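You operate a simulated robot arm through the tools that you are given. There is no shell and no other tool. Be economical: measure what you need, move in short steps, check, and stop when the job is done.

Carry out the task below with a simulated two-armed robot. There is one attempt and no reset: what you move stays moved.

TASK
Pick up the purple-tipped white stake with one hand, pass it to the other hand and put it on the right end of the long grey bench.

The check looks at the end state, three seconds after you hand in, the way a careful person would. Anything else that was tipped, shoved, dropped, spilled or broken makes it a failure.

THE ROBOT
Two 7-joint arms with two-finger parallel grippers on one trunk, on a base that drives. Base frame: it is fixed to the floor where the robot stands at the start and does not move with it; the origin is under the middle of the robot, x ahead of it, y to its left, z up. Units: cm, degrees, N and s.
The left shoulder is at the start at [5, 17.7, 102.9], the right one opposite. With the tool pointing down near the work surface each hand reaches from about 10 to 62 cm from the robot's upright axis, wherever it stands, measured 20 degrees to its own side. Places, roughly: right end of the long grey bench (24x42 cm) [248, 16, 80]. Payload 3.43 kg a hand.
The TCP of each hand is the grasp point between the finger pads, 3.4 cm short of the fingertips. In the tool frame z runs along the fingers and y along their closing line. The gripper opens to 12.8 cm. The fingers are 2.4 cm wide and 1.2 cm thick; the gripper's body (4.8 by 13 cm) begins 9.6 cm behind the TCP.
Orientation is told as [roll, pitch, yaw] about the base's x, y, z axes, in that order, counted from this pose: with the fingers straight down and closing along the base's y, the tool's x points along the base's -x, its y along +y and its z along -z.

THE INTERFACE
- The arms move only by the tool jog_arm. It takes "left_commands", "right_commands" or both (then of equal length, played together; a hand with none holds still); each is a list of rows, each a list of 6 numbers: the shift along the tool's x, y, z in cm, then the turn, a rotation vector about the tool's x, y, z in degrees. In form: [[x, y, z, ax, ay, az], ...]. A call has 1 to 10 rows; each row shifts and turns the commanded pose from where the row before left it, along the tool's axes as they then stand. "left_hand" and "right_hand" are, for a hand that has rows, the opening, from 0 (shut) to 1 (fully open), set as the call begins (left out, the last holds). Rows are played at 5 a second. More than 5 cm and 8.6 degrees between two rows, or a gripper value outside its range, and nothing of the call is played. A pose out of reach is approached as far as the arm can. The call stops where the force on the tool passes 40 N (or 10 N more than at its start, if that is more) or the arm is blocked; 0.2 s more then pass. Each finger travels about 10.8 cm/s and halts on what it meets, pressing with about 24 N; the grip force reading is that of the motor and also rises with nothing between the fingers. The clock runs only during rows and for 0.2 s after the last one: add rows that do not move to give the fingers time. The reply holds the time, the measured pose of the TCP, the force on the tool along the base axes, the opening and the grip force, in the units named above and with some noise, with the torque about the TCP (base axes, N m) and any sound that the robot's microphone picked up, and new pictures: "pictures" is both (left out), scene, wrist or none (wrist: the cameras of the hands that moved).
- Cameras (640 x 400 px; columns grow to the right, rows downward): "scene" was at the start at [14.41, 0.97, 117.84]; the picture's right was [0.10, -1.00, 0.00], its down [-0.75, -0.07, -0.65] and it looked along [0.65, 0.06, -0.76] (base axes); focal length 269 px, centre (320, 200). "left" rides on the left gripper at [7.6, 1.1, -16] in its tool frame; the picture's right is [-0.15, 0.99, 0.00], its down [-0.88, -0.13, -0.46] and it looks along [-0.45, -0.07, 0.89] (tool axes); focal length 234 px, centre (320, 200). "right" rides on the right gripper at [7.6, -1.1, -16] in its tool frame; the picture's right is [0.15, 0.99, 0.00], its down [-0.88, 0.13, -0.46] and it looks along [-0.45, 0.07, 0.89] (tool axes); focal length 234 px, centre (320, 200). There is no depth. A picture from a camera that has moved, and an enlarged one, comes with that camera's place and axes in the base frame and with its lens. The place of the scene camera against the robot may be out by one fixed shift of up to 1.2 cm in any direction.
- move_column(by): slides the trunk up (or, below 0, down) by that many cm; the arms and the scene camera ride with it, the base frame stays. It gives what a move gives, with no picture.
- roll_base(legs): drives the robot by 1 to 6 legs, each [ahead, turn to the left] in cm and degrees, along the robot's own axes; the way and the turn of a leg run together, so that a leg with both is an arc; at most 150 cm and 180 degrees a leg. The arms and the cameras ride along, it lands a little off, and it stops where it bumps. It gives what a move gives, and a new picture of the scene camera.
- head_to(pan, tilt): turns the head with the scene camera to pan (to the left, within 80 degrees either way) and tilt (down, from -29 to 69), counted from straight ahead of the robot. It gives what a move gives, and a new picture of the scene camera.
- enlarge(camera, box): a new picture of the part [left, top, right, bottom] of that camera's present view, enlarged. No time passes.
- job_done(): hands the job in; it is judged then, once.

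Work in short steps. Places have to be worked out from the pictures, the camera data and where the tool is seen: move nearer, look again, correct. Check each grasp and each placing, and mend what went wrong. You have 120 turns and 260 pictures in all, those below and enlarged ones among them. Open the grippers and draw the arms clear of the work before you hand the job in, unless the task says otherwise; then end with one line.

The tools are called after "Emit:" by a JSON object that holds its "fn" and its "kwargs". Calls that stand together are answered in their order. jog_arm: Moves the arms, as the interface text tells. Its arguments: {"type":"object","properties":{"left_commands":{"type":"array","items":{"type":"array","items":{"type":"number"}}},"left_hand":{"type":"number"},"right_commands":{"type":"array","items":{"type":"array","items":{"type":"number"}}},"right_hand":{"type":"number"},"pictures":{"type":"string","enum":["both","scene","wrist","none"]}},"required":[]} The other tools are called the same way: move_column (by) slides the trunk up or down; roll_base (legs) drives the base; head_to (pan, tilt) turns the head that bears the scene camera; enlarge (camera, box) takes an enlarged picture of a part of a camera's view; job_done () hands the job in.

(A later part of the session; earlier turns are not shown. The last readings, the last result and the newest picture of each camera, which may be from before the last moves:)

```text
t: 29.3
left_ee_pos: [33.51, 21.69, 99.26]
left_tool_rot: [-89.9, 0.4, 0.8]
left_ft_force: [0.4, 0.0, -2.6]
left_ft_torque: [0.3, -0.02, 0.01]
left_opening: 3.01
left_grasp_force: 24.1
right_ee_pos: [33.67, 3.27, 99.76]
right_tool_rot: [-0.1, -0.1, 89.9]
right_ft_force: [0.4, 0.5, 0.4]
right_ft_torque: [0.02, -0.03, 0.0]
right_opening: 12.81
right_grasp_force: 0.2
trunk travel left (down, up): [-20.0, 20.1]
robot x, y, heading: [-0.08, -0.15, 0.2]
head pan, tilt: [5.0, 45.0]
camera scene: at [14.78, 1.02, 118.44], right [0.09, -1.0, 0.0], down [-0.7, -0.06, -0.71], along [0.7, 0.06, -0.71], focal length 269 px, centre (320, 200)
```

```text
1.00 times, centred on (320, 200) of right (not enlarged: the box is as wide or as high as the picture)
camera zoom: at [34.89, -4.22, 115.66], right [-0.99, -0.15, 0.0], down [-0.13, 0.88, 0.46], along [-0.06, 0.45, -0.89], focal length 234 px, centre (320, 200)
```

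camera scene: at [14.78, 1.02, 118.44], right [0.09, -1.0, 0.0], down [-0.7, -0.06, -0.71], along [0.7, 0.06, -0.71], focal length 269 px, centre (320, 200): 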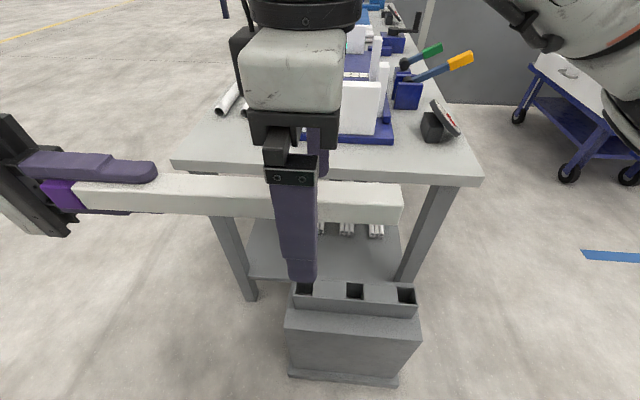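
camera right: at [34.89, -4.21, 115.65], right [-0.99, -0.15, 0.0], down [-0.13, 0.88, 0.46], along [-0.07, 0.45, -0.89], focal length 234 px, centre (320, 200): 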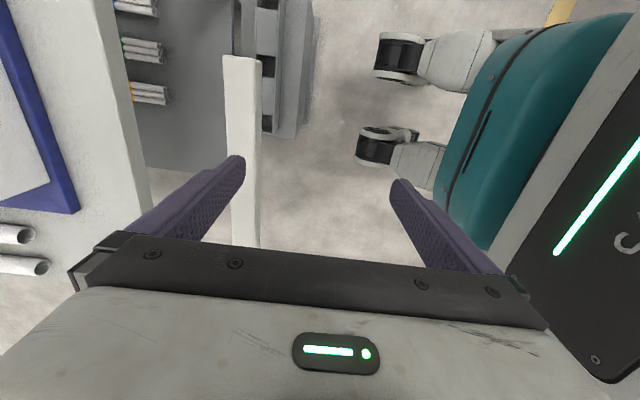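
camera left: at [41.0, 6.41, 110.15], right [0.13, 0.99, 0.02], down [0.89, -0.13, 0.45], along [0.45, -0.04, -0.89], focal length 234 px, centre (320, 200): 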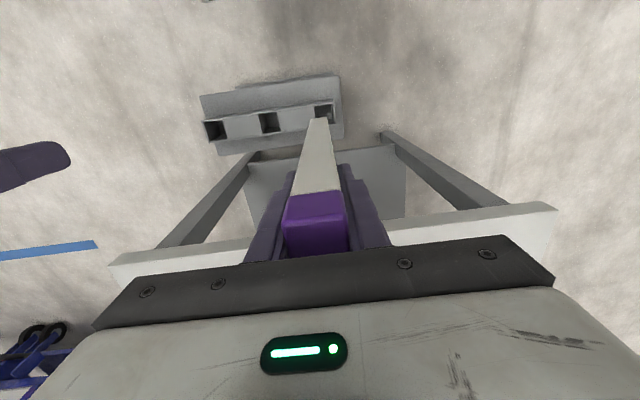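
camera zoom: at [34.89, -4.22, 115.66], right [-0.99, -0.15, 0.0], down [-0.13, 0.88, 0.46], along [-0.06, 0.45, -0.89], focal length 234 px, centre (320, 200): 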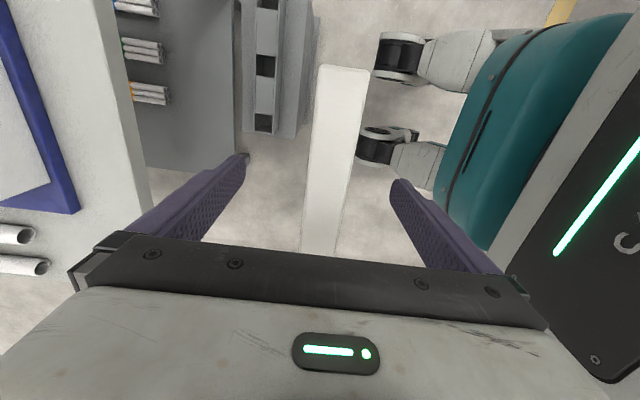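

The stake sits properly between the right fingers. I slide it 5 cm toward the right hand for a grip nearer its middle, then close the right hand.

Emit:
{"fn": "jog_arm", "kwargs": {"left_commands": [[0, 0, 2.5, 0, 0, 0], [0, 0, 2.5, 0, 0, 0], [0, 0, 0, 0, 0, 0]], "pictures": "none"}}

Emit:
{"fn": "jog_arm", "kwargs": {"right_commands": [[0, 0, 0, 0, 0, 0], [0, 0, 0, 0, 0, 0], [0, 0, 0, 0, 0, 0], [0, 0, 0, 0, 0, 0], [0, 0, 0, 0, 0, 0]], "right_hand": 0}}

```text
t: 30.1
left_ee_pos: [33.68, 16.69, 99.25]
left_tool_rot: [-89.8, 0.4, 0.9]
left_ft_force: [0.9, 0.3, -2.1]
left_ft_torque: [0.36, -0.02, 0.0]
left_opening: 3.0
left_grasp_force: 24.2
right_ee_pos: [33.63, 3.27, 99.65]
right_tool_rot: [-0.1, -0.1, 89.9]
right_ft_force: [0.3, -0.1, 0.0]
right_ft_torque: [-0.02, 0.01, 0.03]
right_opening: 12.82
right_grasp_force: 0.1
trunk travel left (down, up): [-20.0, 20.1]
robot x, y, heading: [-0.15, -0.08, 0.3]
head pan, tilt: [5.0, 45.0]
```

```text
t: 31.3
left_ee_pos: [33.78, 16.84, 99.27]
left_tool_rot: [-89.9, 0.3, 1.0]
left_ft_force: [11.0, -0.1, -2.6]
left_ft_torque: [0.24, -0.27, 0.71]
left_opening: 2.99
left_grasp_force: 23.8
right_ee_pos: [33.61, 3.31, 99.68]
right_tool_rot: [-0.1, -0.1, 90.2]
right_ft_force: [-10.7, 0.6, 0.7]
right_ft_torque: [0.21, 0.3, 0.81]
right_opening: 3.02
right_grasp_force: 24.0
trunk travel left (down, up): [-20.0, 20.1]
robot x, y, heading: [-0.18, 0.04, -0.1]
head pan, tilt: [5.0, 45.0]
camera scene: at [14.78, 1.02, 118.44], right [0.09, -1.0, 0.0], down [-0.7, -0.06, -0.71], along [0.7, 0.06, -0.71], focal length 269 px, centre (320, 200)
camera right: at [34.85, -4.19, 115.66], right [-0.99, -0.15, 0.0], down [-0.13, 0.88, 0.46], along [-0.07, 0.45, -0.89], focal length 234 px, centre (320, 200)
```

scene: 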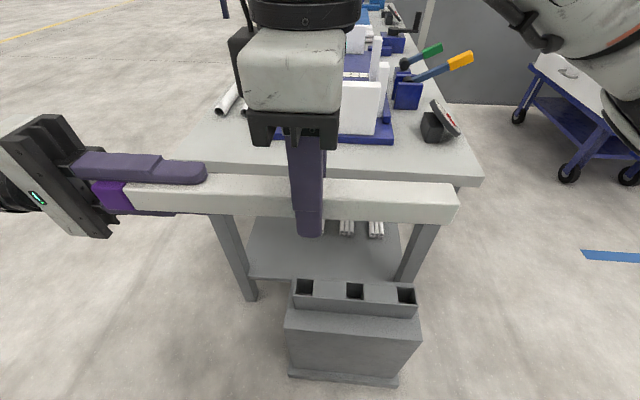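
right: 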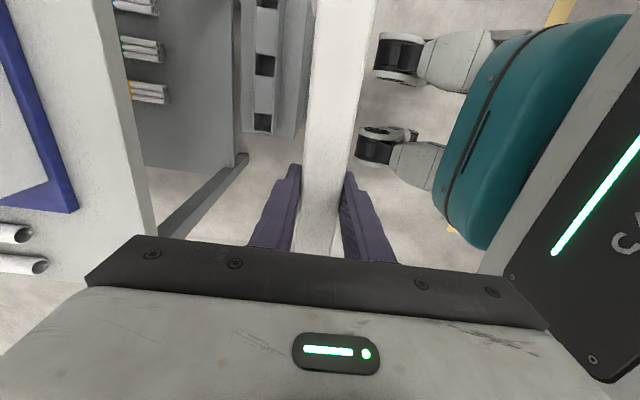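

Both hands hold it. I open the left hand and draw it straight out along the stake.

Emit:
{"fn": "jog_arm", "kwargs": {"left_commands": [[0, 0, 0, 0, 0, 0], [0, 0, 0, 0, 0, 0], [0, 0, 0, 0, 0, 0], [0, 0, 0, 0, 0, 0], [0, 0, -3, 0, 0, 0], [0, 0, -4, 0, 0, 0], [0, 0, -4, 0, 0, 0], [0, 0, -4, 0, 0, 0], [0, 0, 0, 0, 0, 0]], "left_hand": 0.8}}

```text
t: 33.3
left_ee_pos: [33.76, 31.66, 99.28]
left_tool_rot: [-90.0, 0.3, 0.7]
left_ft_force: [0.2, -0.4, 0.3]
left_ft_torque: [-0.01, 0.03, 0.02]
left_opening: 10.23
left_grasp_force: 0.0
right_ee_pos: [33.64, 3.34, 99.67]
right_tool_rot: [-0.1, 0.0, 89.8]
right_ft_force: [0.2, 0.4, -0.1]
right_ft_torque: [-0.15, 0.02, -0.02]
right_opening: 2.98
right_grasp_force: 24.0
trunk travel left (down, up): [-20.0, 20.1]
robot x, y, heading: [0.07, 0.1, 0.0]
head pan, tilt: [5.0, 45.0]
camera scene: at [14.78, 1.02, 118.44], right [0.09, -1.0, 0.0], down [-0.7, -0.06, -0.71], along [0.7, 0.06, -0.71], focal length 269 px, centre (320, 200)
camera left: at [25.95, 47.77, 98.33], right [0.14, 0.0, -0.99], down [0.88, 0.47, 0.13], along [0.46, -0.88, 0.06], focal length 234 px, centre (320, 200)
```

scene: 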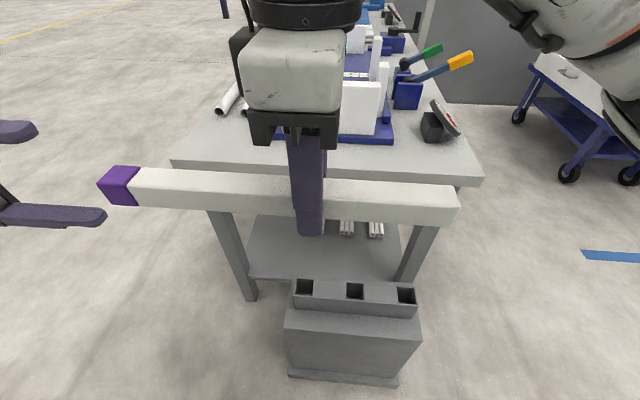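
left: 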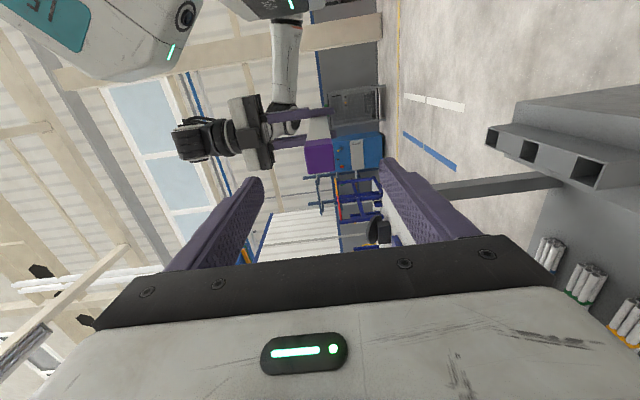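

Handover done: the right hand holds the stake alone near its middle. I move the left hand clear and tuck it down before driving.

Emit:
{"fn": "jog_arm", "kwargs": {"left_commands": [[0, 0, -4, -8, 0, 0], [0, 0, -2, -8, 0, 0], [0, 0, 0, -8, 0, 0], [0, 0, 0, -8, 0, 0], [0, 0, 0, -8, 0, 0], [0, 0, 0, -8, 0, 0], [0, 0, 0, -8, 0, 0], [0, 0, 0, -8, 0, 0], [0, 0, 0, -8, 0, 0], [0, 0, 0, -8, 0, 0]], "pictures": "scene"}}

```text
t: 35.5
left_ee_pos: [33.55, 37.61, 99.62]
left_tool_rot: [-9.8, 0.5, 0.7]
left_ft_force: [-1.1, -0.1, 3.1]
left_ft_torque: [0.03, -0.09, 0.03]
left_opening: 10.25
left_grasp_force: 0.0
right_ee_pos: [33.65, 3.41, 99.65]
right_tool_rot: [-0.1, -0.1, 89.9]
right_ft_force: [0.6, -0.5, -0.2]
right_ft_torque: [-0.08, 0.0, 0.01]
right_opening: 2.97
right_grasp_force: 24.6
trunk travel left (down, up): [-20.0, 20.1]
robot x, y, heading: [-0.02, -0.08, 0.1]
head pan, tilt: [5.0, 45.0]
camera scene: at [14.79, 1.0, 118.44], right [0.09, -1.0, 0.0], down [-0.7, -0.06, -0.71], along [0.7, 0.06, -0.71], focal length 269 px, centre (320, 200)
```

scene: 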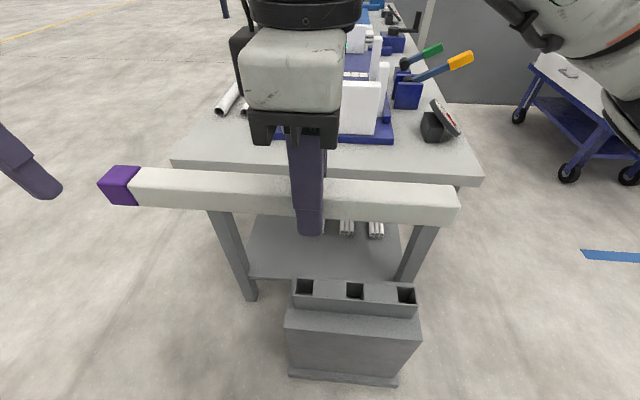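

Now I back off and turn left, then look along the way.

Emit:
{"fn": "roll_base", "kwargs": {"legs": [[-35, 0], [0, 90]]}}

Emit:
{"fn": "head_to", "kwargs": {"pan": 0, "tilt": 25}}

```text
t: 41.8
left_ee_pos: [-74.74, 29.72, 99.66]
left_tool_rot: [-9.9, 0.3, 95.8]
left_ft_force: [0.1, -0.4, -0.5]
left_ft_torque: [-0.02, 0.0, 0.0]
left_opening: 10.25
left_grasp_force: 0.0
right_ee_pos: [-40.6, 33.18, 99.72]
right_tool_rot: [-0.1, -0.1, -174.9]
right_ft_force: [-0.4, 0.3, 0.2]
right_ft_torque: [-0.01, -0.1, 0.0]
right_opening: 2.96
right_grasp_force: 24.1
trunk travel left (down, up): [-20.0, 20.1]
robot x, y, heading: [-34.27, -0.13, 95.4]
head pan, tilt: [5.0, 45.0]
camera scene: at [-36.76, 15.1, 118.44], right [0.98, 0.18, 0.0], down [0.12, -0.7, -0.71], along [-0.12, 0.7, -0.71], focal length 269 px, centre (320, 200)
```

scene: 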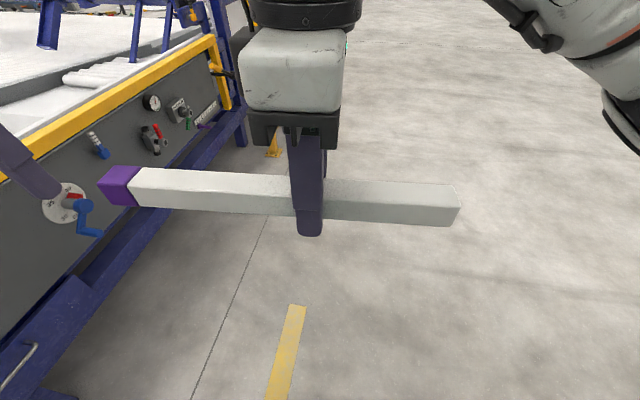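

```text
t: 42.6
left_ee_pos: [-74.71, 29.86, 99.58]
left_tool_rot: [-9.9, 0.3, 95.8]
left_ft_force: [0.0, 0.6, -0.1]
left_ft_torque: [0.0, 0.0, 0.01]
left_opening: 10.22
left_grasp_force: 0.1
right_ee_pos: [-40.46, 33.23, 99.65]
right_tool_rot: [-0.1, 0.0, -175.0]
right_ft_force: [-0.6, 0.0, 0.0]
right_ft_torque: [0.02, -0.14, 0.0]
right_opening: 2.96
right_grasp_force: 23.7
trunk travel left (down, up): [-20.0, 20.1]
robot x, y, heading: [-33.78, -0.17, 95.3]
head pan, tilt: [0.0, 25.0]
camera scene: at [-36.15, 16.27, 121.49], right [1.0, 0.09, 0.0], down [0.04, -0.42, -0.91], along [-0.08, 0.9, -0.42], focal length 269 px, centre (320, 200)
```

scene: 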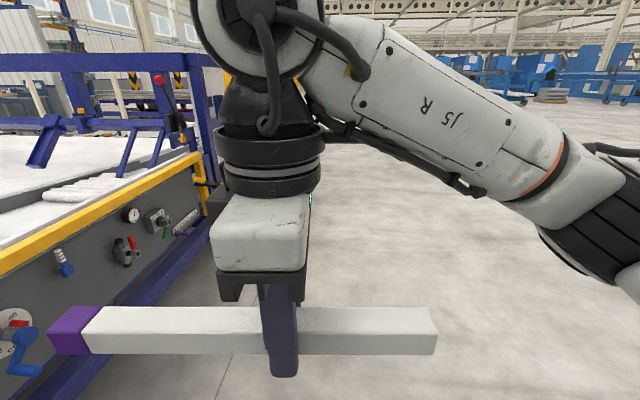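

There's a machine to the left (panel around x≈-130), with room to spare. I correct heading and drive along +y, then turn to face +x.

Emit:
{"fn": "roll_base", "kwargs": {"legs": [[0, -5.3], [97, 0], [0, -90]]}}

```text
t: 52.1
left_ee_pos: [0.0, 136.89, 99.69]
left_tool_rot: [-9.8, 0.3, -0.4]
left_ft_force: [-1.1, 0.2, 0.7]
left_ft_torque: [0.01, 0.0, -0.04]
left_opening: 10.25
left_grasp_force: 0.1
right_ee_pos: [-0.33, 102.49, 99.65]
right_tool_rot: [0.0, 0.0, 88.8]
right_ft_force: [0.3, 0.1, 0.5]
right_ft_torque: [-0.1, -0.02, 0.01]
right_opening: 2.98
right_grasp_force: 23.8
trunk travel left (down, up): [-20.0, 20.1]
robot x, y, heading: [-34.5, 99.96, -1.0]
head pan, tilt: [0.0, 25.0]
camera scene: at [-18.27, 99.88, 121.49], right [-0.02, -1.0, 0.0], down [-0.42, 0.01, -0.91], along [0.91, -0.02, -0.42], focal length 269 px, centre (320, 200)
```

scene: 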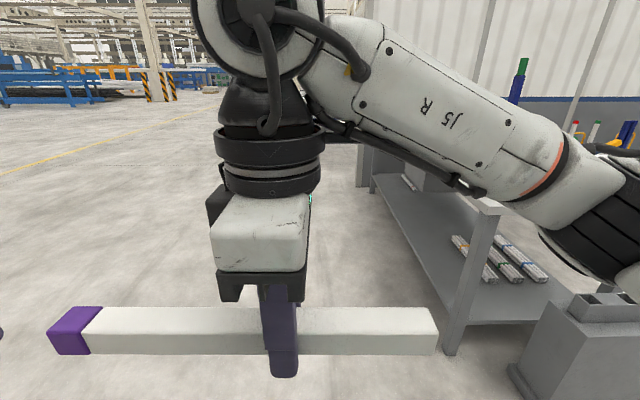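

Path ahead is clear on the left of the bench. I drive forward 140, trimming heading slightly.

Emit:
{"fn": "roll_base", "kwargs": {"legs": [[0, 2], [140, 0]]}}

Emit:
{"fn": "head_to", "kwargs": {"pan": -40, "tilt": 25}}

```text
t: 59.5
left_ee_pos: [138.83, 136.44, 99.6]
left_tool_rot: [-10.0, 0.3, -0.6]
left_ft_force: [0.5, 0.5, -0.6]
left_ft_torque: [0.0, 0.04, -0.01]
left_opening: 10.26
left_grasp_force: 0.0
right_ee_pos: [138.44, 102.02, 99.67]
right_tool_rot: [-0.2, 0.1, 88.6]
right_ft_force: [0.4, 0.2, 0.8]
right_ft_torque: [-0.13, 0.01, 0.01]
right_opening: 2.97
right_grasp_force: 23.5
trunk travel left (down, up): [-20.0, 20.1]
robot x, y, heading: [104.61, 99.42, -1.4]
head pan, tilt: [0.0, 25.0]
camera scene: at [120.49, 99.45, 121.49], right [-0.02, -1.0, 0.0], down [-0.42, 0.01, -0.91], along [0.91, -0.02, -0.42], focal length 269 px, centre (320, 200)
```

scene: 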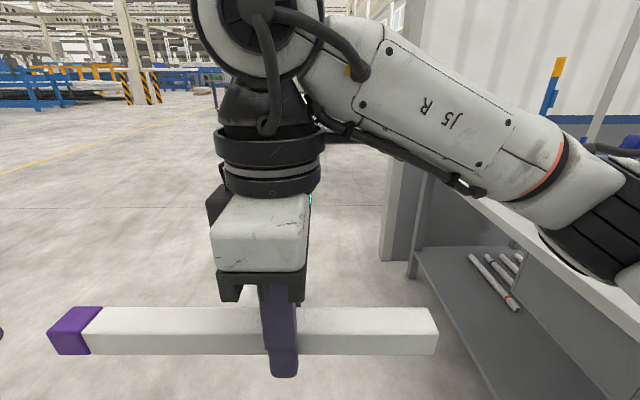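

```text
t: 60.5
left_ee_pos: [138.87, 136.48, 99.66]
left_tool_rot: [-9.9, 0.4, -0.5]
left_ft_force: [0.3, 0.7, 0.7]
left_ft_torque: [0.03, 0.02, 0.02]
left_opening: 10.26
left_grasp_force: 0.0
right_ee_pos: [138.32, 101.89, 99.66]
right_tool_rot: [0.0, 0.0, 88.6]
right_ft_force: [-0.1, -0.5, 0.3]
right_ft_torque: [-0.09, 0.03, 0.02]
right_opening: 2.98
right_grasp_force: 23.8
trunk travel left (down, up): [-20.0, 20.1]
robot x, y, heading: [103.97, 99.58, -1.3]
head pan, tilt: [-40.0, 25.0]
camera scene: at [118.2, 93.58, 121.49], right [-0.66, -0.75, 0.0], down [-0.32, 0.28, -0.91], along [0.68, -0.6, -0.42], focal length 269 px, centre (320, 200)
```

scene: 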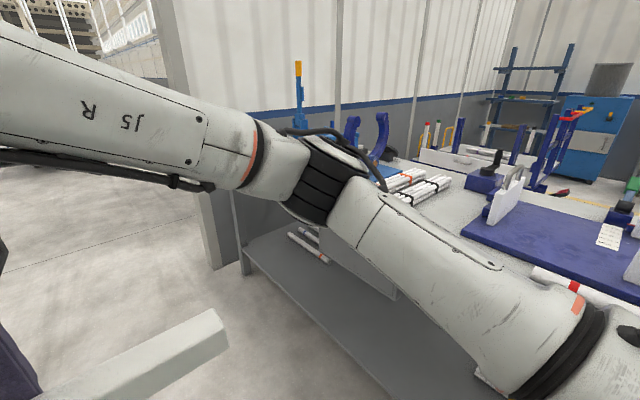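

The bench's far end abuts a wall whose edge is near (282, 49). I drive to x≈218 and turn right to face the bench end.

Emit:
{"fn": "roll_base", "kwargs": {"legs": [[0, 1.5], [114, 0], [0, -80]]}}

Emit:
{"fn": "head_to", "kwargs": {"pan": 35, "tilt": 35}}

```text
t: 70.0
left_ee_pos: [257.58, 71.52, 99.58]
left_tool_rot: [-9.8, 0.4, -80.4]
left_ft_force: [0.6, -0.1, -0.1]
left_ft_torque: [0.0, 0.0, 0.0]
left_opening: 10.23
left_grasp_force: 0.1
right_ee_pos: [223.65, 65.9, 99.65]
right_tool_rot: [-0.1, 0.0, 8.9]
right_ft_force: [-0.3, 0.2, 0.9]
right_ft_torque: [-0.01, 0.1, -0.03]
right_opening: 2.96
right_grasp_force: 24.6
trunk travel left (down, up): [-20.0, 20.1]
robot x, y, heading: [215.0, 98.81, -80.8]
head pan, tilt: [-40.0, 25.0]
camera scene: at [211.18, 84.09, 121.49], right [-0.86, 0.51, 0.0], down [0.22, 0.36, -0.91], along [-0.47, -0.78, -0.42], focal length 269 px, centre (320, 200)
```

scene: 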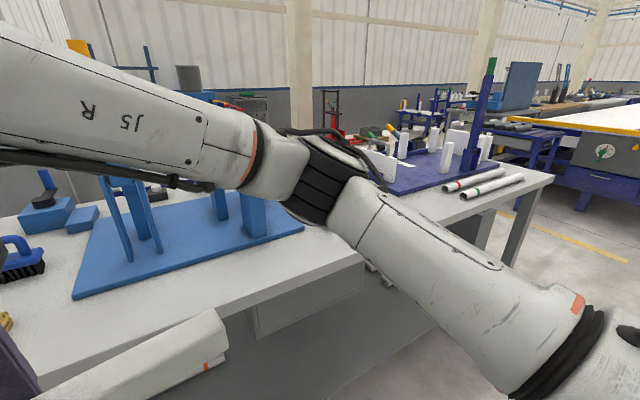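

```text
t: 71.4
left_ee_pos: [257.41, 71.51, 99.53]
left_tool_rot: [-9.9, 0.2, -80.3]
left_ft_force: [0.5, 0.2, 0.0]
left_ft_torque: [0.0, 0.02, 0.01]
left_opening: 10.23
left_grasp_force: 0.0
right_ee_pos: [223.52, 65.97, 99.65]
right_tool_rot: [-0.1, 0.0, 8.9]
right_ft_force: [-0.4, 0.3, -0.1]
right_ft_torque: [0.02, 0.05, -0.02]
right_opening: 2.98
right_grasp_force: 24.0
trunk travel left (down, up): [-20.0, 20.1]
robot x, y, heading: [215.32, 98.37, -81.0]
head pan, tilt: [35.0, 35.0]
camera scene: at [222.04, 85.66, 119.92], right [-0.72, -0.69, 0.0], down [-0.4, 0.41, -0.82], along [0.57, -0.59, -0.57], focal length 269 px, centre (320, 200)
```

scene: 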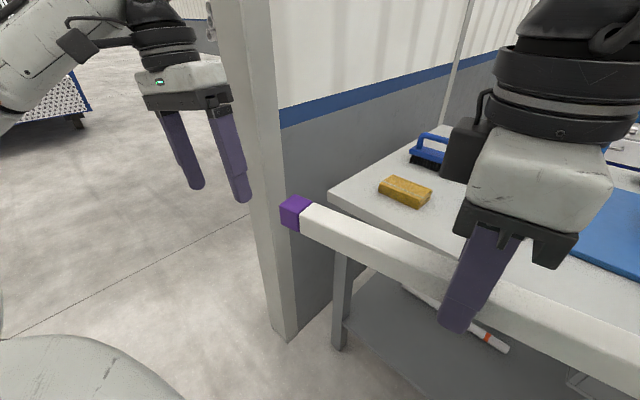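

The bench end holds a yellow sponge (x≈241–252, y≈25–33), a brush near (253,-1) and a blue plate (edge x≈233). The stake fits lengthwise at x≈238, y≈-3…34. I begin turning the stake to point ahead and bring the left hand in.

Emit:
{"fn": "jog_arm", "kwargs": {"right_commands": [[0, 0, 0, 0, 0, 8], [0, 0, 0, 0, 0, 8], [0, 0, 0, 0, 0, 8], [0, 0, 0, 0, 0, 8], [0, 0, 0, 0, 0, 8], [0, 0, 0, 0, 0, 0]], "pictures": "scene"}}

```text
t: 72.8
left_ee_pos: [257.35, 71.5, 99.64]
left_tool_rot: [-9.7, 0.3, -80.2]
left_ft_force: [0.2, -0.5, -0.4]
left_ft_torque: [-0.01, -0.01, -0.02]
left_opening: 10.24
left_grasp_force: 0.1
right_ee_pos: [223.66, 65.92, 99.74]
right_tool_rot: [-0.1, -0.1, -31.2]
right_ft_force: [0.2, 0.1, -0.3]
right_ft_torque: [0.05, 0.11, 0.0]
right_opening: 2.95
right_grasp_force: 23.4
trunk travel left (down, up): [-20.0, 20.1]
robot x, y, heading: [215.14, 98.71, -80.9]
head pan, tilt: [35.0, 35.0]
camera scene: at [222.04, 85.66, 119.92], right [-0.72, -0.7, 0.0], down [-0.4, 0.41, -0.82], along [0.57, -0.59, -0.57], focal length 269 px, centre (320, 200)
```

scene: 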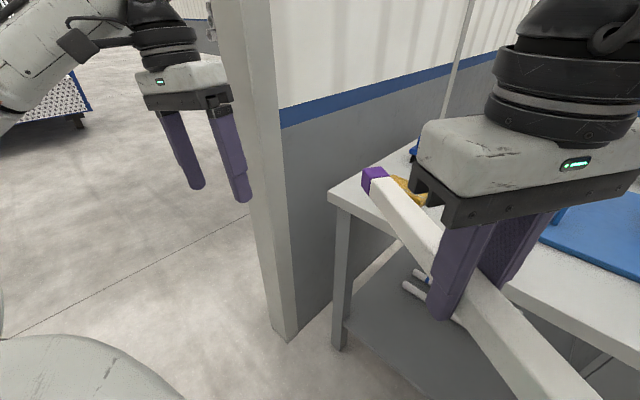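

I continue turning while moving the right hand ahead and to its own side.

Emit:
{"fn": "jog_arm", "kwargs": {"right_commands": [[-0.08, -3.2, 0, 0, 0, 8], [-0.52, -3.16, 0, 0, 0, 8], [-0.95, -3.06, 0, 0, 0, 8], [-1.37, -2.89, 0, 0, 0, 8], [0, 0, 0, 0, 0, 8], [0, 0, 0, 0, 0, 8], [0, 0, 0, 0, 0, 1.5], [0, 0, 0, 0, 0, 0]], "pictures": "scene"}}

```text
t: 74.6
left_ee_pos: [257.43, 71.5, 99.67]
left_tool_rot: [-9.8, 0.3, -80.3]
left_ft_force: [-0.3, 0.4, 0.3]
left_ft_torque: [0.01, 0.0, 0.01]
left_opening: 10.24
left_grasp_force: 0.0
right_ee_pos: [217.24, 54.67, 99.71]
right_tool_rot: [0.0, 0.0, -80.7]
right_ft_force: [0.6, 0.9, -0.5]
right_ft_torque: [0.04, 0.01, -0.02]
right_opening: 2.97
right_grasp_force: 24.2
trunk travel left (down, up): [-20.0, 20.1]
robot x, y, heading: [215.2, 98.86, -80.8]
head pan, tilt: [35.0, 35.0]
camera scene: at [222.04, 85.66, 119.92], right [-0.72, -0.7, 0.0], down [-0.4, 0.41, -0.82], along [0.57, -0.59, -0.57], focal length 269 px, centre (320, 200)
```

scene: 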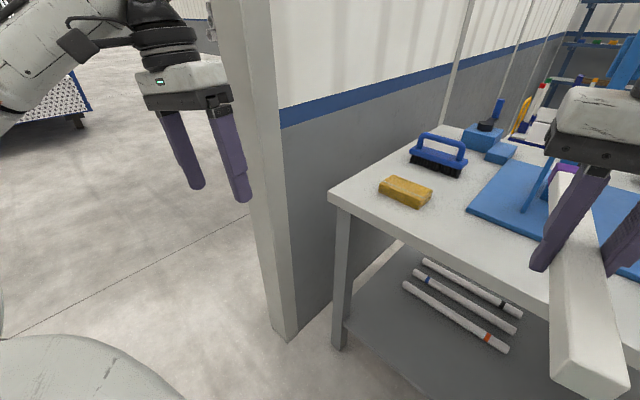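

Clear view now; brush and sponge leave a strip beside the blue plate. I tuck the left hand in closer (wall post near (277,51)), then back off to re-approach at x≈237.

Emit:
{"fn": "jog_arm", "kwargs": {"left_commands": [[2.5, -3, -1, 0, 0, 0], [2.5, -3, -1, 0, 0, 0], [2.5, -3, -1, 0, 0, 0], [2.5, -3, -1, 0, 0, 0], [0, -3, -1, 0, 0, 0], [0, 0, 0, 0, 0, 0]], "pictures": "none"}}

Emit:
{"fn": "roll_base", "kwargs": {"legs": [[-30, 0], [0, 16.5]]}}

```text
t: 76.0
left_ee_pos: [242.04, 79.04, 107.22]
left_tool_rot: [-9.9, 0.4, -80.2]
left_ft_force: [-0.5, 0.4, 0.4]
left_ft_torque: [-0.02, 0.03, 0.03]
left_opening: 10.25
left_grasp_force: 0.0
right_ee_pos: [217.13, 54.72, 99.8]
right_tool_rot: [0.0, 0.0, -80.6]
right_ft_force: [-0.1, -0.2, -0.1]
right_ft_torque: [0.1, 0.01, 0.01]
right_opening: 2.99
right_grasp_force: 23.4
trunk travel left (down, up): [-20.0, 20.1]
robot x, y, heading: [214.92, 98.68, -81.1]
head pan, tilt: [35.0, 35.0]
```

```text
t: 79.0
left_ee_pos: [241.93, 116.18, 107.08]
left_tool_rot: [-9.9, 0.3, -63.3]
left_ft_force: [-0.3, -0.5, 0.4]
left_ft_torque: [-0.03, 0.0, 0.0]
left_opening: 10.27
left_grasp_force: 0.1
right_ee_pos: [225.29, 85.78, 99.69]
right_tool_rot: [0.0, 0.0, -63.7]
right_ft_force: [-0.2, -0.2, -0.1]
right_ft_torque: [0.11, 0.04, -0.05]
right_opening: 2.98
right_grasp_force: 24.4
trunk travel left (down, up): [-20.0, 20.1]
robot x, y, heading: [210.64, 127.19, -63.9]
head pan, tilt: [35.0, 35.0]
camera scene: at [220.95, 116.91, 119.92], right [-0.49, -0.87, 0.0], down [-0.5, 0.28, -0.82], along [0.72, -0.4, -0.57], focal length 269 px, centre (320, 200)
```

scene: 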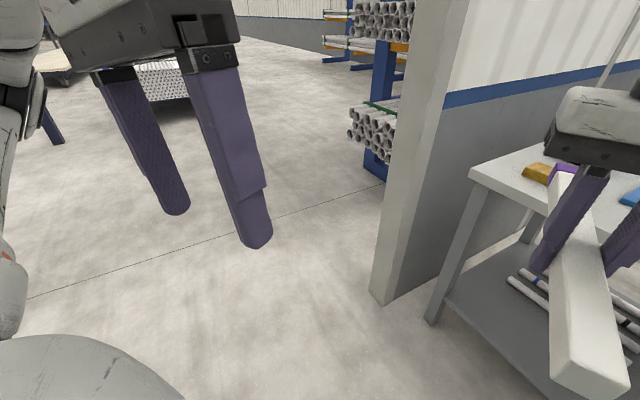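

Post corner confirmed near (280,50), wall face x≈273. I drive toward the bench end to about (235, 81), keeping the stake above the bench items, then face it squarely.

Emit:
{"fn": "roll_base", "kwargs": {"legs": [[0, 2], [51, 0], [0, -28]]}}

Emit:
{"fn": "head_to", "kwargs": {"pan": 15, "tilt": 40}}

```text
t: 83.8
left_ee_pos: [258.19, 57.81, 107.13]
left_tool_rot: [-9.8, 0.2, -89.2]
left_ft_force: [-1.3, 0.1, -0.5]
left_ft_torque: [0.0, 0.0, 0.0]
left_opening: 10.24
left_grasp_force: 0.0
right_ee_pos: [230.0, 37.66, 99.78]
right_tool_rot: [0.0, 0.1, -89.4]
right_ft_force: [-0.7, -0.3, 0.5]
right_ft_torque: [0.13, -0.01, 0.0]
right_opening: 3.01
right_grasp_force: 24.4
trunk travel left (down, up): [-20.0, 20.1]
robot x, y, heading: [234.73, 81.33, -89.7]
head pan, tilt: [35.0, 35.0]
camera scene: at [239.44, 67.4, 119.92], right [-0.82, -0.58, 0.0], down [-0.33, 0.47, -0.82], along [0.47, -0.67, -0.57], focal length 269 px, centre (320, 200)
```

scene: 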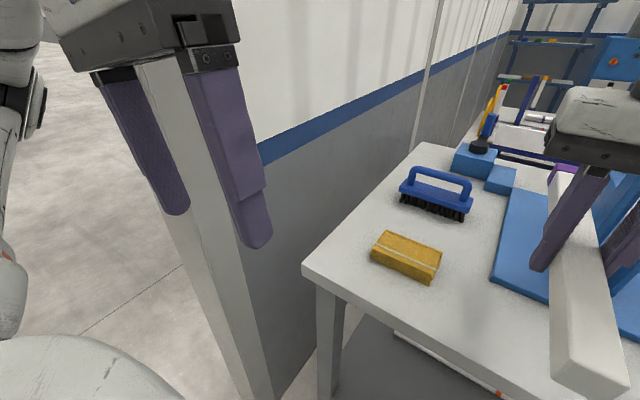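

```text
t: 84.6
left_ee_pos: [258.17, 57.78, 107.09]
left_tool_rot: [-9.9, 0.3, -89.2]
left_ft_force: [0.0, -0.2, 0.4]
left_ft_torque: [0.0, 0.03, 0.02]
left_opening: 10.22
left_grasp_force: 0.0
right_ee_pos: [230.12, 37.65, 99.81]
right_tool_rot: [0.0, 0.0, -89.5]
right_ft_force: [-0.1, -0.5, 0.1]
right_ft_torque: [0.1, -0.02, 0.02]
right_opening: 2.99
right_grasp_force: 24.5
trunk travel left (down, up): [-20.0, 20.1]
robot x, y, heading: [234.61, 81.38, -90.0]
head pan, tilt: [15.0, 40.0]
camera scene: at [236.62, 66.4, 119.16], right [-0.96, -0.26, 0.0], down [-0.17, 0.62, -0.77], along [0.2, -0.74, -0.64], focal length 269 px, centre (320, 200)
```

scene: 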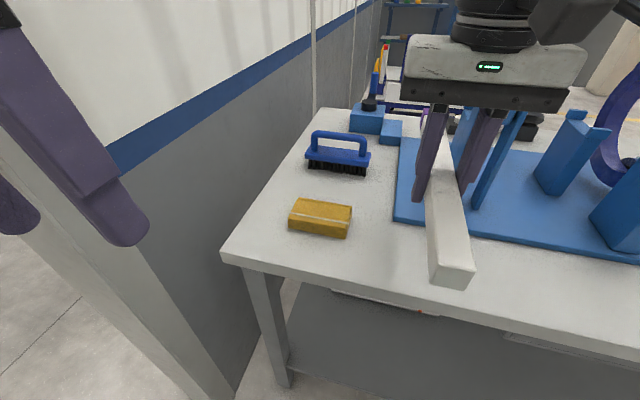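

Best spot: the strip in front of the sponge along the bench's front edge (sponge front y≈31, bench edge ≈41), stake along x from ≈225 to ≈262. Let me zoom to check that strip, and start turning the stake sideways while drawing it back.

Emit:
{"fn": "enlarge", "kwargs": {"camera": "scene", "box": [200, 170, 440, 320]}}

Emit:
{"fn": "jog_arm", "kwargs": {"right_commands": [[2, 0, 0, 0, 0, -8], [1.98, 0.28, 0, 0, 0, -8], [1.92, 0.55, 0, 0, 0, -8], [1.83, 0.81, 0, 0, 0, -8], [0, 0, 0, 0, 0, -8], [0, 0, 0, 0, 0, -8], [0, 0, 0, 0, 0, -8], [0, 0, 0, 0, 0, -8], [0, 0, 0, 0, 0, 0]], "pictures": "scene"}}

```text
2.67 times, centred on (320, 245) of scene
camera zoom: at [236.62, 66.4, 119.16], right [-0.96, -0.26, 0.0], down [-0.17, 0.62, -0.77], along [0.2, -0.74, -0.64], focal length 717 px, centre (320, 80)
```

zoom: 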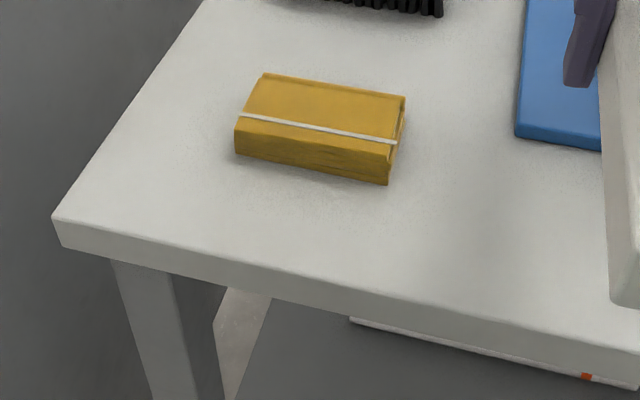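

```text
t: 86.6
left_ee_pos: [258.15, 57.85, 107.18]
left_tool_rot: [-9.8, 0.3, -89.2]
left_ft_force: [0.4, -0.3, -0.2]
left_ft_torque: [-0.04, 0.0, 0.02]
left_opening: 10.24
left_grasp_force: 0.0
right_ee_pos: [229.78, 45.77, 99.61]
right_tool_rot: [0.0, 0.0, -25.4]
right_ft_force: [0.0, -0.3, -0.5]
right_ft_torque: [0.03, 0.04, 0.01]
right_opening: 2.98
right_grasp_force: 23.8
trunk travel left (down, up): [-20.0, 20.1]
robot x, y, heading: [234.89, 81.3, -90.0]
head pan, tilt: [15.0, 40.0]
camera scene: at [236.62, 66.4, 119.16], right [-0.97, -0.26, 0.0], down [-0.17, 0.62, -0.77], along [0.2, -0.74, -0.64], focal length 269 px, centre (320, 200)
```

scene: 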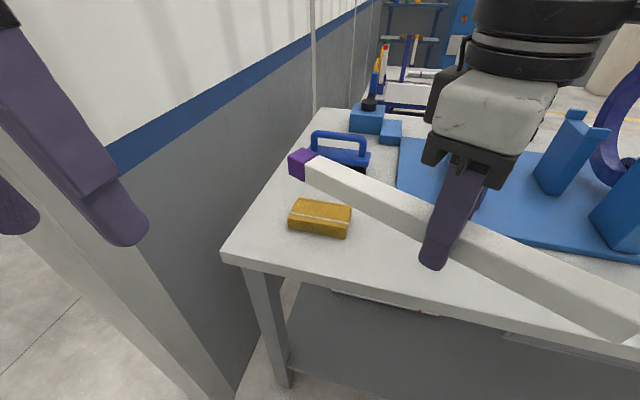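

The strip is about 8.6 cm deep (y≈31.4–40), enough for the 3 cm stake at y≈35.6. I shift the base to about (229, 70) with heading -65 in small legs.

Emit:
{"fn": "roll_base", "kwargs": {"legs": [[0, -25], [12.7, 0], [0, 50]]}}

Emit:
{"fn": "head_to", "kwargs": {"pan": 0, "tilt": 50}}

```text
t: 87.7
left_ee_pos: [254.83, 55.23, 107.76]
left_tool_rot: [-10.9, -1.0, -96.3]
left_ft_force: [-0.3, -0.4, 0.6]
left_ft_torque: [-0.03, -0.01, -0.03]
left_opening: 10.25
left_grasp_force: 0.1
right_ee_pos: [224.5, 47.46, 99.69]
right_tool_rot: [-0.2, -0.1, -34.3]
right_ft_force: [0.1, 0.4, -0.3]
right_ft_torque: [0.07, 0.13, -0.01]
right_opening: 3.0
right_grasp_force: 24.1
trunk travel left (down, up): [-20.0, 20.1]
robot x, y, heading: [234.88, 82.08, -97.9]
head pan, tilt: [15.0, 40.0]
stopped in leg 1: the robot was blocked; the commanded pose is now the measured one
camera scene: at [234.5, 67.02, 119.27], right [-0.99, -0.12, 0.0], down [-0.08, 0.63, -0.77], along [0.1, -0.76, -0.64], focal length 269 px, centre (320, 200)
```

scene: 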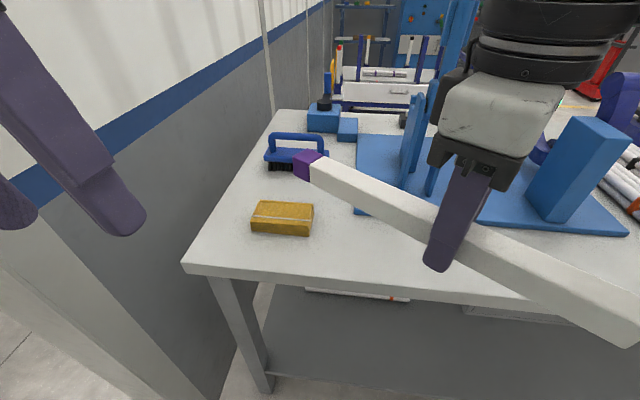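

```text
t: 88.5
left_ee_pos: [254.9, 55.34, 107.73]
left_tool_rot: [-11.1, -0.9, -96.3]
left_ft_force: [-0.3, 0.4, 0.1]
left_ft_torque: [-0.01, -0.01, 0.01]
left_opening: 10.25
left_grasp_force: 0.0
right_ee_pos: [224.51, 47.53, 99.87]
right_tool_rot: [-0.4, -0.1, -34.3]
right_ft_force: [0.0, -0.1, -0.4]
right_ft_torque: [0.04, 0.06, 0.0]
right_opening: 2.98
right_grasp_force: 23.9
trunk travel left (down, up): [-20.0, 20.1]
robot x, y, heading: [234.73, 81.77, -97.8]
head pan, tilt: [0.0, 50.0]
camera scene: at [232.44, 67.96, 117.88], right [-0.99, 0.14, 0.0], down [0.11, 0.75, -0.65], along [-0.09, -0.64, -0.76], focal length 269 px, centre (320, 200)
```

scene: 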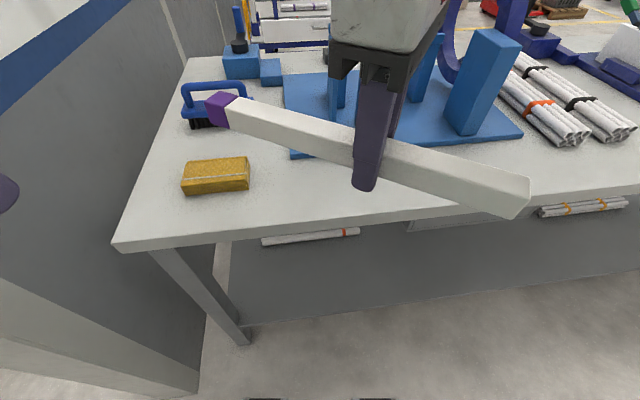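

The turn was blocked; the left arm's pose shifted slightly, so its elbow probably touched the wall post. I turn back a bit and look left.

Emit:
{"fn": "roll_base", "kwargs": {"legs": [[0, 6]]}}

Emit:
{"fn": "head_to", "kwargs": {"pan": 70, "tilt": 20}}

```text
t: 89.4
left_ee_pos: [257.6, 56.85, 107.45]
left_tool_rot: [-10.9, -0.4, -90.4]
left_ft_force: [0.1, 0.2, 0.6]
left_ft_torque: [-0.01, 0.04, 0.01]
left_opening: 10.26
left_grasp_force: 0.0
right_ee_pos: [228.12, 46.05, 99.56]
right_tool_rot: [0.1, 0.1, -28.3]
right_ft_force: [0.2, -0.2, 0.5]
right_ft_torque: [0.04, 0.12, 0.01]
right_opening: 2.98
right_grasp_force: 24.5
trunk travel left (down, up): [-20.0, 20.1]
robot x, y, heading: [234.64, 81.61, -91.9]
head pan, tilt: [0.0, 50.0]
camera scene: at [233.92, 67.06, 117.74], right [-1.0, 0.03, 0.0], down [0.03, 0.77, -0.64], along [-0.02, -0.64, -0.77], focal length 269 px, centre (320, 200)
```

scene: 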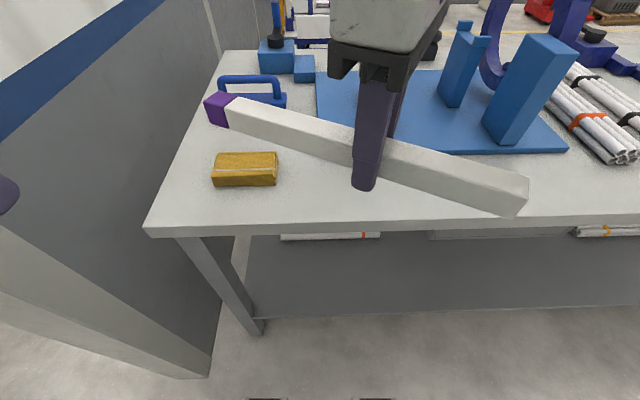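

```text
t: 90.8
left_ee_pos: [257.57, 56.88, 107.38]
left_tool_rot: [-10.9, -0.3, -90.4]
left_ft_force: [-0.7, -0.4, -0.2]
left_ft_torque: [0.01, 0.02, -0.03]
left_opening: 10.24
left_grasp_force: 0.0
right_ee_pos: [228.23, 46.04, 99.54]
right_tool_rot: [0.1, 0.0, -28.3]
right_ft_force: [0.1, 0.3, 1.2]
right_ft_torque: [0.07, 0.09, 0.0]
right_opening: 3.01
right_grasp_force: 23.8
trunk travel left (down, up): [-20.0, 20.1]
robot x, y, heading: [234.96, 81.85, -91.9]
head pan, tilt: [70.0, 20.0]
camera scene: at [242.8, 71.26, 122.3], right [-0.38, -0.93, 0.0], down [-0.32, 0.13, -0.94], along [0.87, -0.35, -0.34], focal length 269 px, centre (320, 200)
```

scene: 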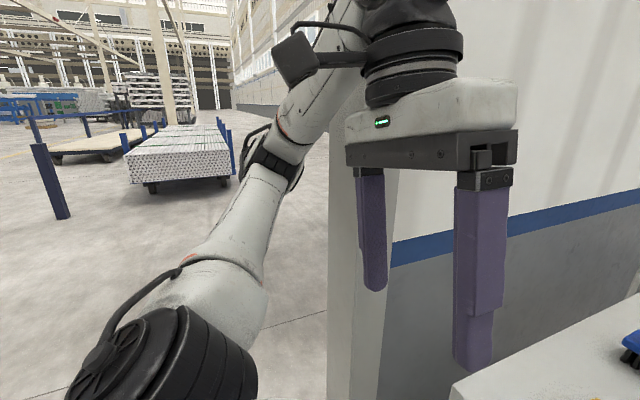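

The left forearm sits just beside the wall post. Turning left takes it away, so I rotate to heading -65 in place first.

Emit:
{"fn": "roll_base", "kwargs": {"legs": [[0, 27]]}}

Emit:
{"fn": "head_to", "kwargs": {"pan": 0, "tilt": 45}}

```text
t: 92.6
left_ee_pos: [266.41, 70.22, 107.39]
left_tool_rot: [-10.8, -0.3, -62.9]
left_ft_force: [0.0, -0.2, 0.3]
left_ft_torque: [0.01, 0.02, -0.02]
left_opening: 10.24
left_grasp_force: 0.1
right_ee_pos: [245.3, 47.08, 99.53]
right_tool_rot: [0.1, 0.1, -0.7]
right_ft_force: [0.2, -0.8, 0.3]
right_ft_torque: [0.02, 0.08, 0.0]
right_opening: 2.97
right_grasp_force: 23.7
trunk travel left (down, up): [-20.0, 20.1]
robot x, y, heading: [234.97, 81.89, -64.7]
head pan, tilt: [70.0, 20.0]
camera scene: at [246.72, 76.35, 122.3], right [0.1, -1.0, 0.0], down [-0.34, -0.03, -0.94], along [0.94, 0.09, -0.34], focal length 269 px, centre (320, 200)
```

scene: 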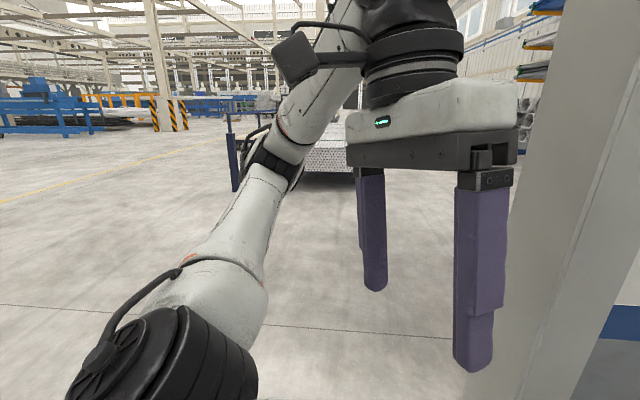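

```text
t: 94.0
left_ee_pos: [266.37, 70.21, 107.51]
left_tool_rot: [-10.9, -0.3, -62.8]
left_ft_force: [0.4, 0.1, 0.2]
left_ft_torque: [0.0, 0.01, -0.02]
left_opening: 10.23
left_grasp_force: 0.1
right_ee_pos: [245.32, 46.91, 99.51]
right_tool_rot: [0.1, 0.0, -0.7]
right_ft_force: [-0.8, 0.5, -0.5]
right_ft_torque: [-0.02, 0.05, 0.01]
right_opening: 3.0
right_grasp_force: 24.2
trunk travel left (down, up): [-20.0, 20.1]
robot x, y, heading: [235.05, 81.7, -64.7]
head pan, tilt: [0.0, 45.0]
camera scene: at [240.95, 68.1, 118.44], right [-0.9, -0.43, 0.0], down [-0.31, 0.64, -0.71], along [0.31, -0.64, -0.71], focal length 269 px, centre (320, 200)
```

scene: 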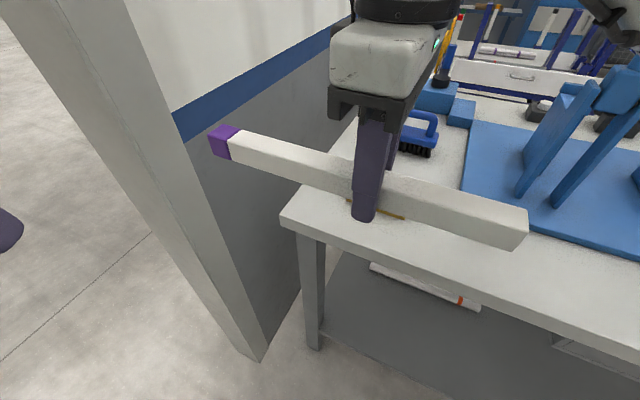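

Stake is now parallel to the bench front edge. I shift it 6.5 cm toward -x, away from the wall, then drive in 9 cm.

Emit:
{"fn": "jog_arm", "kwargs": {"right_commands": [[2.2, -0.7, 0, 0, 0, 0], [2.2, -0.7, 0, 0, 0, 0], [2.2, -0.7, 0, 0, 0, 0], [0, 0, 0, 0, 0, 0]], "pictures": "none"}}

Emit:
{"fn": "roll_base", "kwargs": {"legs": [[10, 0]]}}

```text
t: 95.0
left_ee_pos: [266.47, 70.31, 107.44]
left_tool_rot: [-10.9, -0.4, -62.9]
left_ft_force: [0.0, -0.2, -0.7]
left_ft_torque: [0.01, 0.02, -0.03]
left_opening: 10.25
left_grasp_force: 0.0
right_ee_pos: [238.8, 45.11, 99.67]
right_tool_rot: [0.1, 0.1, -0.7]
right_ft_force: [0.2, 0.1, -0.1]
right_ft_torque: [0.02, 0.11, 0.02]
right_opening: 2.99
right_grasp_force: 23.9
trunk travel left (down, up): [-20.0, 20.1]
robot x, y, heading: [234.55, 81.48, -64.6]
head pan, tilt: [0.0, 45.0]
```

```text
t: 96.2
left_ee_pos: [270.81, 60.99, 107.4]
left_tool_rot: [-10.8, -0.3, -63.0]
left_ft_force: [-0.1, 0.0, 0.0]
left_ft_torque: [0.04, 0.0, 0.0]
left_opening: 10.22
left_grasp_force: 0.1
right_ee_pos: [243.2, 35.83, 99.68]
right_tool_rot: [0.1, 0.1, -0.8]
right_ft_force: [0.1, 0.7, 0.6]
right_ft_torque: [0.03, 0.08, -0.03]
right_opening: 2.98
right_grasp_force: 23.8
trunk travel left (down, up): [-20.0, 20.1]
robot x, y, heading: [239.04, 72.7, -64.8]
head pan, tilt: [0.0, 45.0]
camera scene: at [245.28, 58.95, 118.42], right [-0.9, -0.43, 0.0], down [-0.3, 0.64, -0.71], along [0.3, -0.64, -0.71], focal length 269 px, centre (320, 200)
```

scene: 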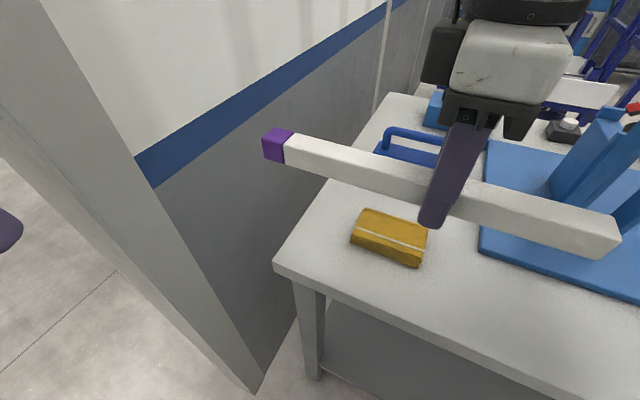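

Positions agree (sponge front y≈31.2, bench end x≈262.5). I shift 2.3 cm toward -x so the purple end stays on the bench, and lower 10 cm.

Emit:
{"fn": "jog_arm", "kwargs": {"right_commands": [[2.3, 0, 0, 0, 0, 0.8], [0, 0, 2.5, 0, 0, 0], [0, 0, 2.5, 0, 0, 0], [0, 0, 2.5, 0, 0, 0], [0, 0, 2.5, 0, 0, 0], [0, 0, 0, 0, 0, 0]]}}

```text
t: 97.6
left_ee_pos: [270.72, 61.15, 107.56]
left_tool_rot: [-10.9, -0.3, -63.0]
left_ft_force: [0.3, 0.2, 0.4]
left_ft_torque: [-0.02, -0.02, -0.01]
left_opening: 10.22
left_grasp_force: 0.1
right_ee_pos: [240.93, 36.0, 89.74]
right_tool_rot: [0.1, 0.1, -1.5]
right_ft_force: [-0.9, -1.4, 0.4]
right_ft_torque: [0.02, 0.09, 0.01]
right_opening: 2.99
right_grasp_force: 23.9
trunk travel left (down, up): [-20.0, 20.1]
robot x, y, heading: [239.04, 72.57, -64.6]
head pan, tilt: [0.0, 45.0]
camera scene: at [245.26, 58.99, 118.44], right [-0.9, -0.43, 0.0], down [-0.3, 0.64, -0.71], along [0.3, -0.64, -0.71], focal length 269 px, centre (320, 200)
camera right: at [233.52, 35.14, 105.68], right [-0.12, 0.99, 0.0], down [0.88, 0.11, 0.45], along [0.45, 0.06, -0.89], focal length 234 px, centre (320, 200)
```

scene: 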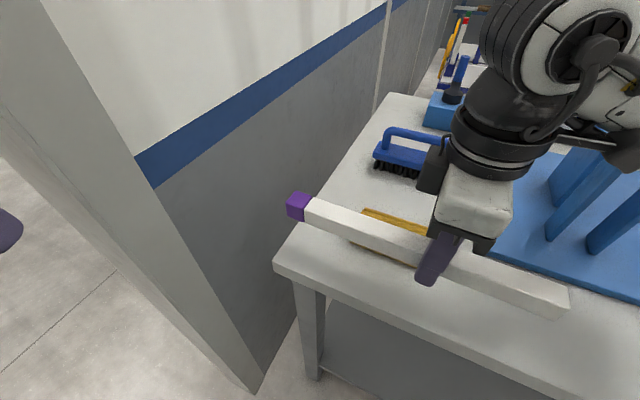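
right: 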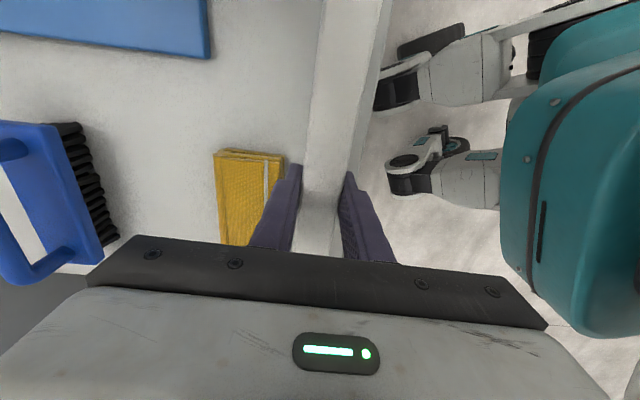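

The wrist view puts the sponge front nearer y≈32.5. I enlarge to see the bench edge against the stake.

Emit:
{"fn": "enlarge", "kwargs": {"camera": "right", "box": [200, 0, 440, 150]}}

Emit:
{"fn": "enlarge", "kwargs": {"camera": "scene", "box": [260, 180, 580, 380]}}

```text
2.67 times, centred on (320, 75) of right
camera zoom: at [233.52, 35.14, 105.68], right [-0.12, 0.99, 0.0], down [0.88, 0.11, 0.45], along [0.45, 0.06, -0.89], focal length 624 px, centre (320, 533)
```

zoom: 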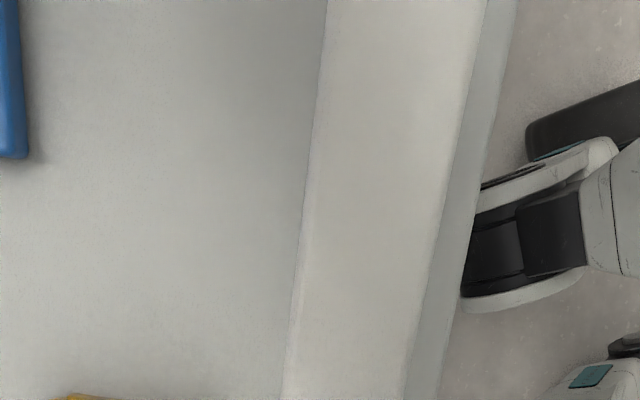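

```text
2.00 times, centred on (420, 280) of scene
camera zoom: at [245.26, 58.99, 118.44], right [-0.9, -0.43, 0.0], down [-0.3, 0.64, -0.71], along [0.3, -0.64, -0.71], focal length 538 px, centre (120, 40)
```

zoom: 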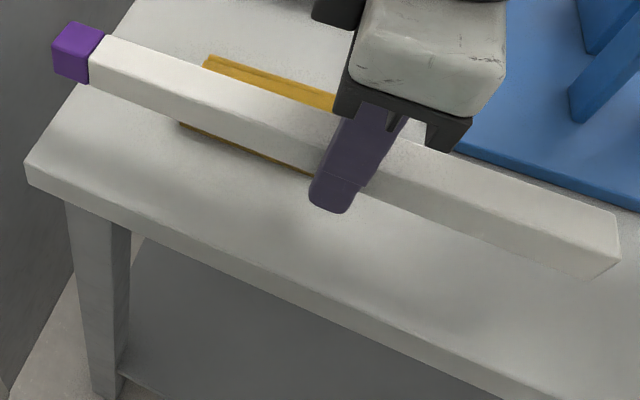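

In the wrist view the bench edge is y≈41 and the sponge front ≈32.5 with its right side at x≈241. I shift to x≈239, y≈35.7, where the fingers stay off the sponge's side, square up, and lower 4 cm.

Emit:
{"fn": "jog_arm", "kwargs": {"right_commands": [[1.9, -0.3, 0, 0, 0, -1.5], [0, 0, 2, 0, 0, 0], [0, 0, 2, 0, 0, 0], [0, 0, 0, 0, 0, 0]]}}

```text
t: 98.6
left_ee_pos: [270.7, 61.14, 107.61]
left_tool_rot: [-11.0, -0.4, -63.0]
left_ft_force: [0.8, -0.4, -0.2]
left_ft_torque: [0.0, 0.02, -0.02]
left_opening: 10.24
left_grasp_force: 0.1
right_ee_pos: [239.08, 35.76, 85.76]
right_tool_rot: [0.0, 0.1, -0.2]
right_ft_force: [-0.7, -0.4, -0.6]
right_ft_torque: [0.01, 0.09, -0.01]
right_opening: 2.98
right_grasp_force: 24.1
trunk travel left (down, up): [-20.0, 20.1]
robot x, y, heading: [239.22, 72.86, -64.5]
head pan, tilt: [0.0, 45.0]
camera scene: at [245.26, 58.99, 118.44], right [-0.9, -0.43, 0.0], down [-0.3, 0.64, -0.71], along [0.3, -0.64, -0.71], focal length 269 px, centre (320, 200)
camera right: at [231.63, 34.71, 101.76], right [-0.15, 0.99, 0.0], down [0.88, 0.13, 0.45], along [0.45, 0.07, -0.89], focal length 234 px, centre (320, 200)
```

scene: 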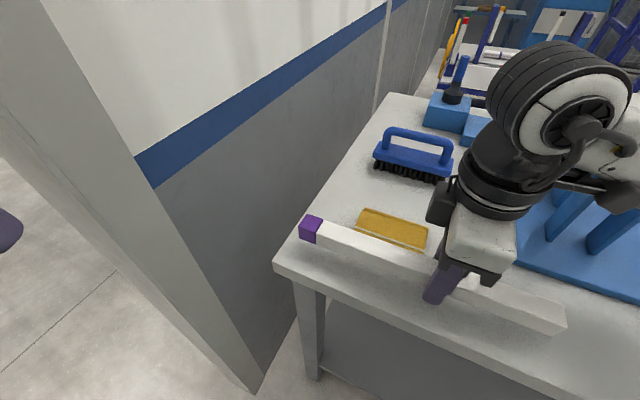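
right: 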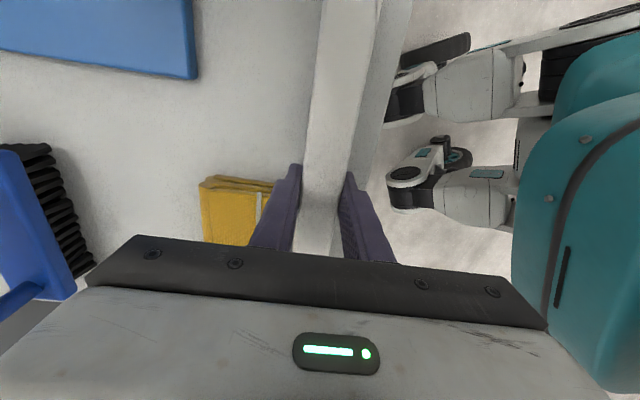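

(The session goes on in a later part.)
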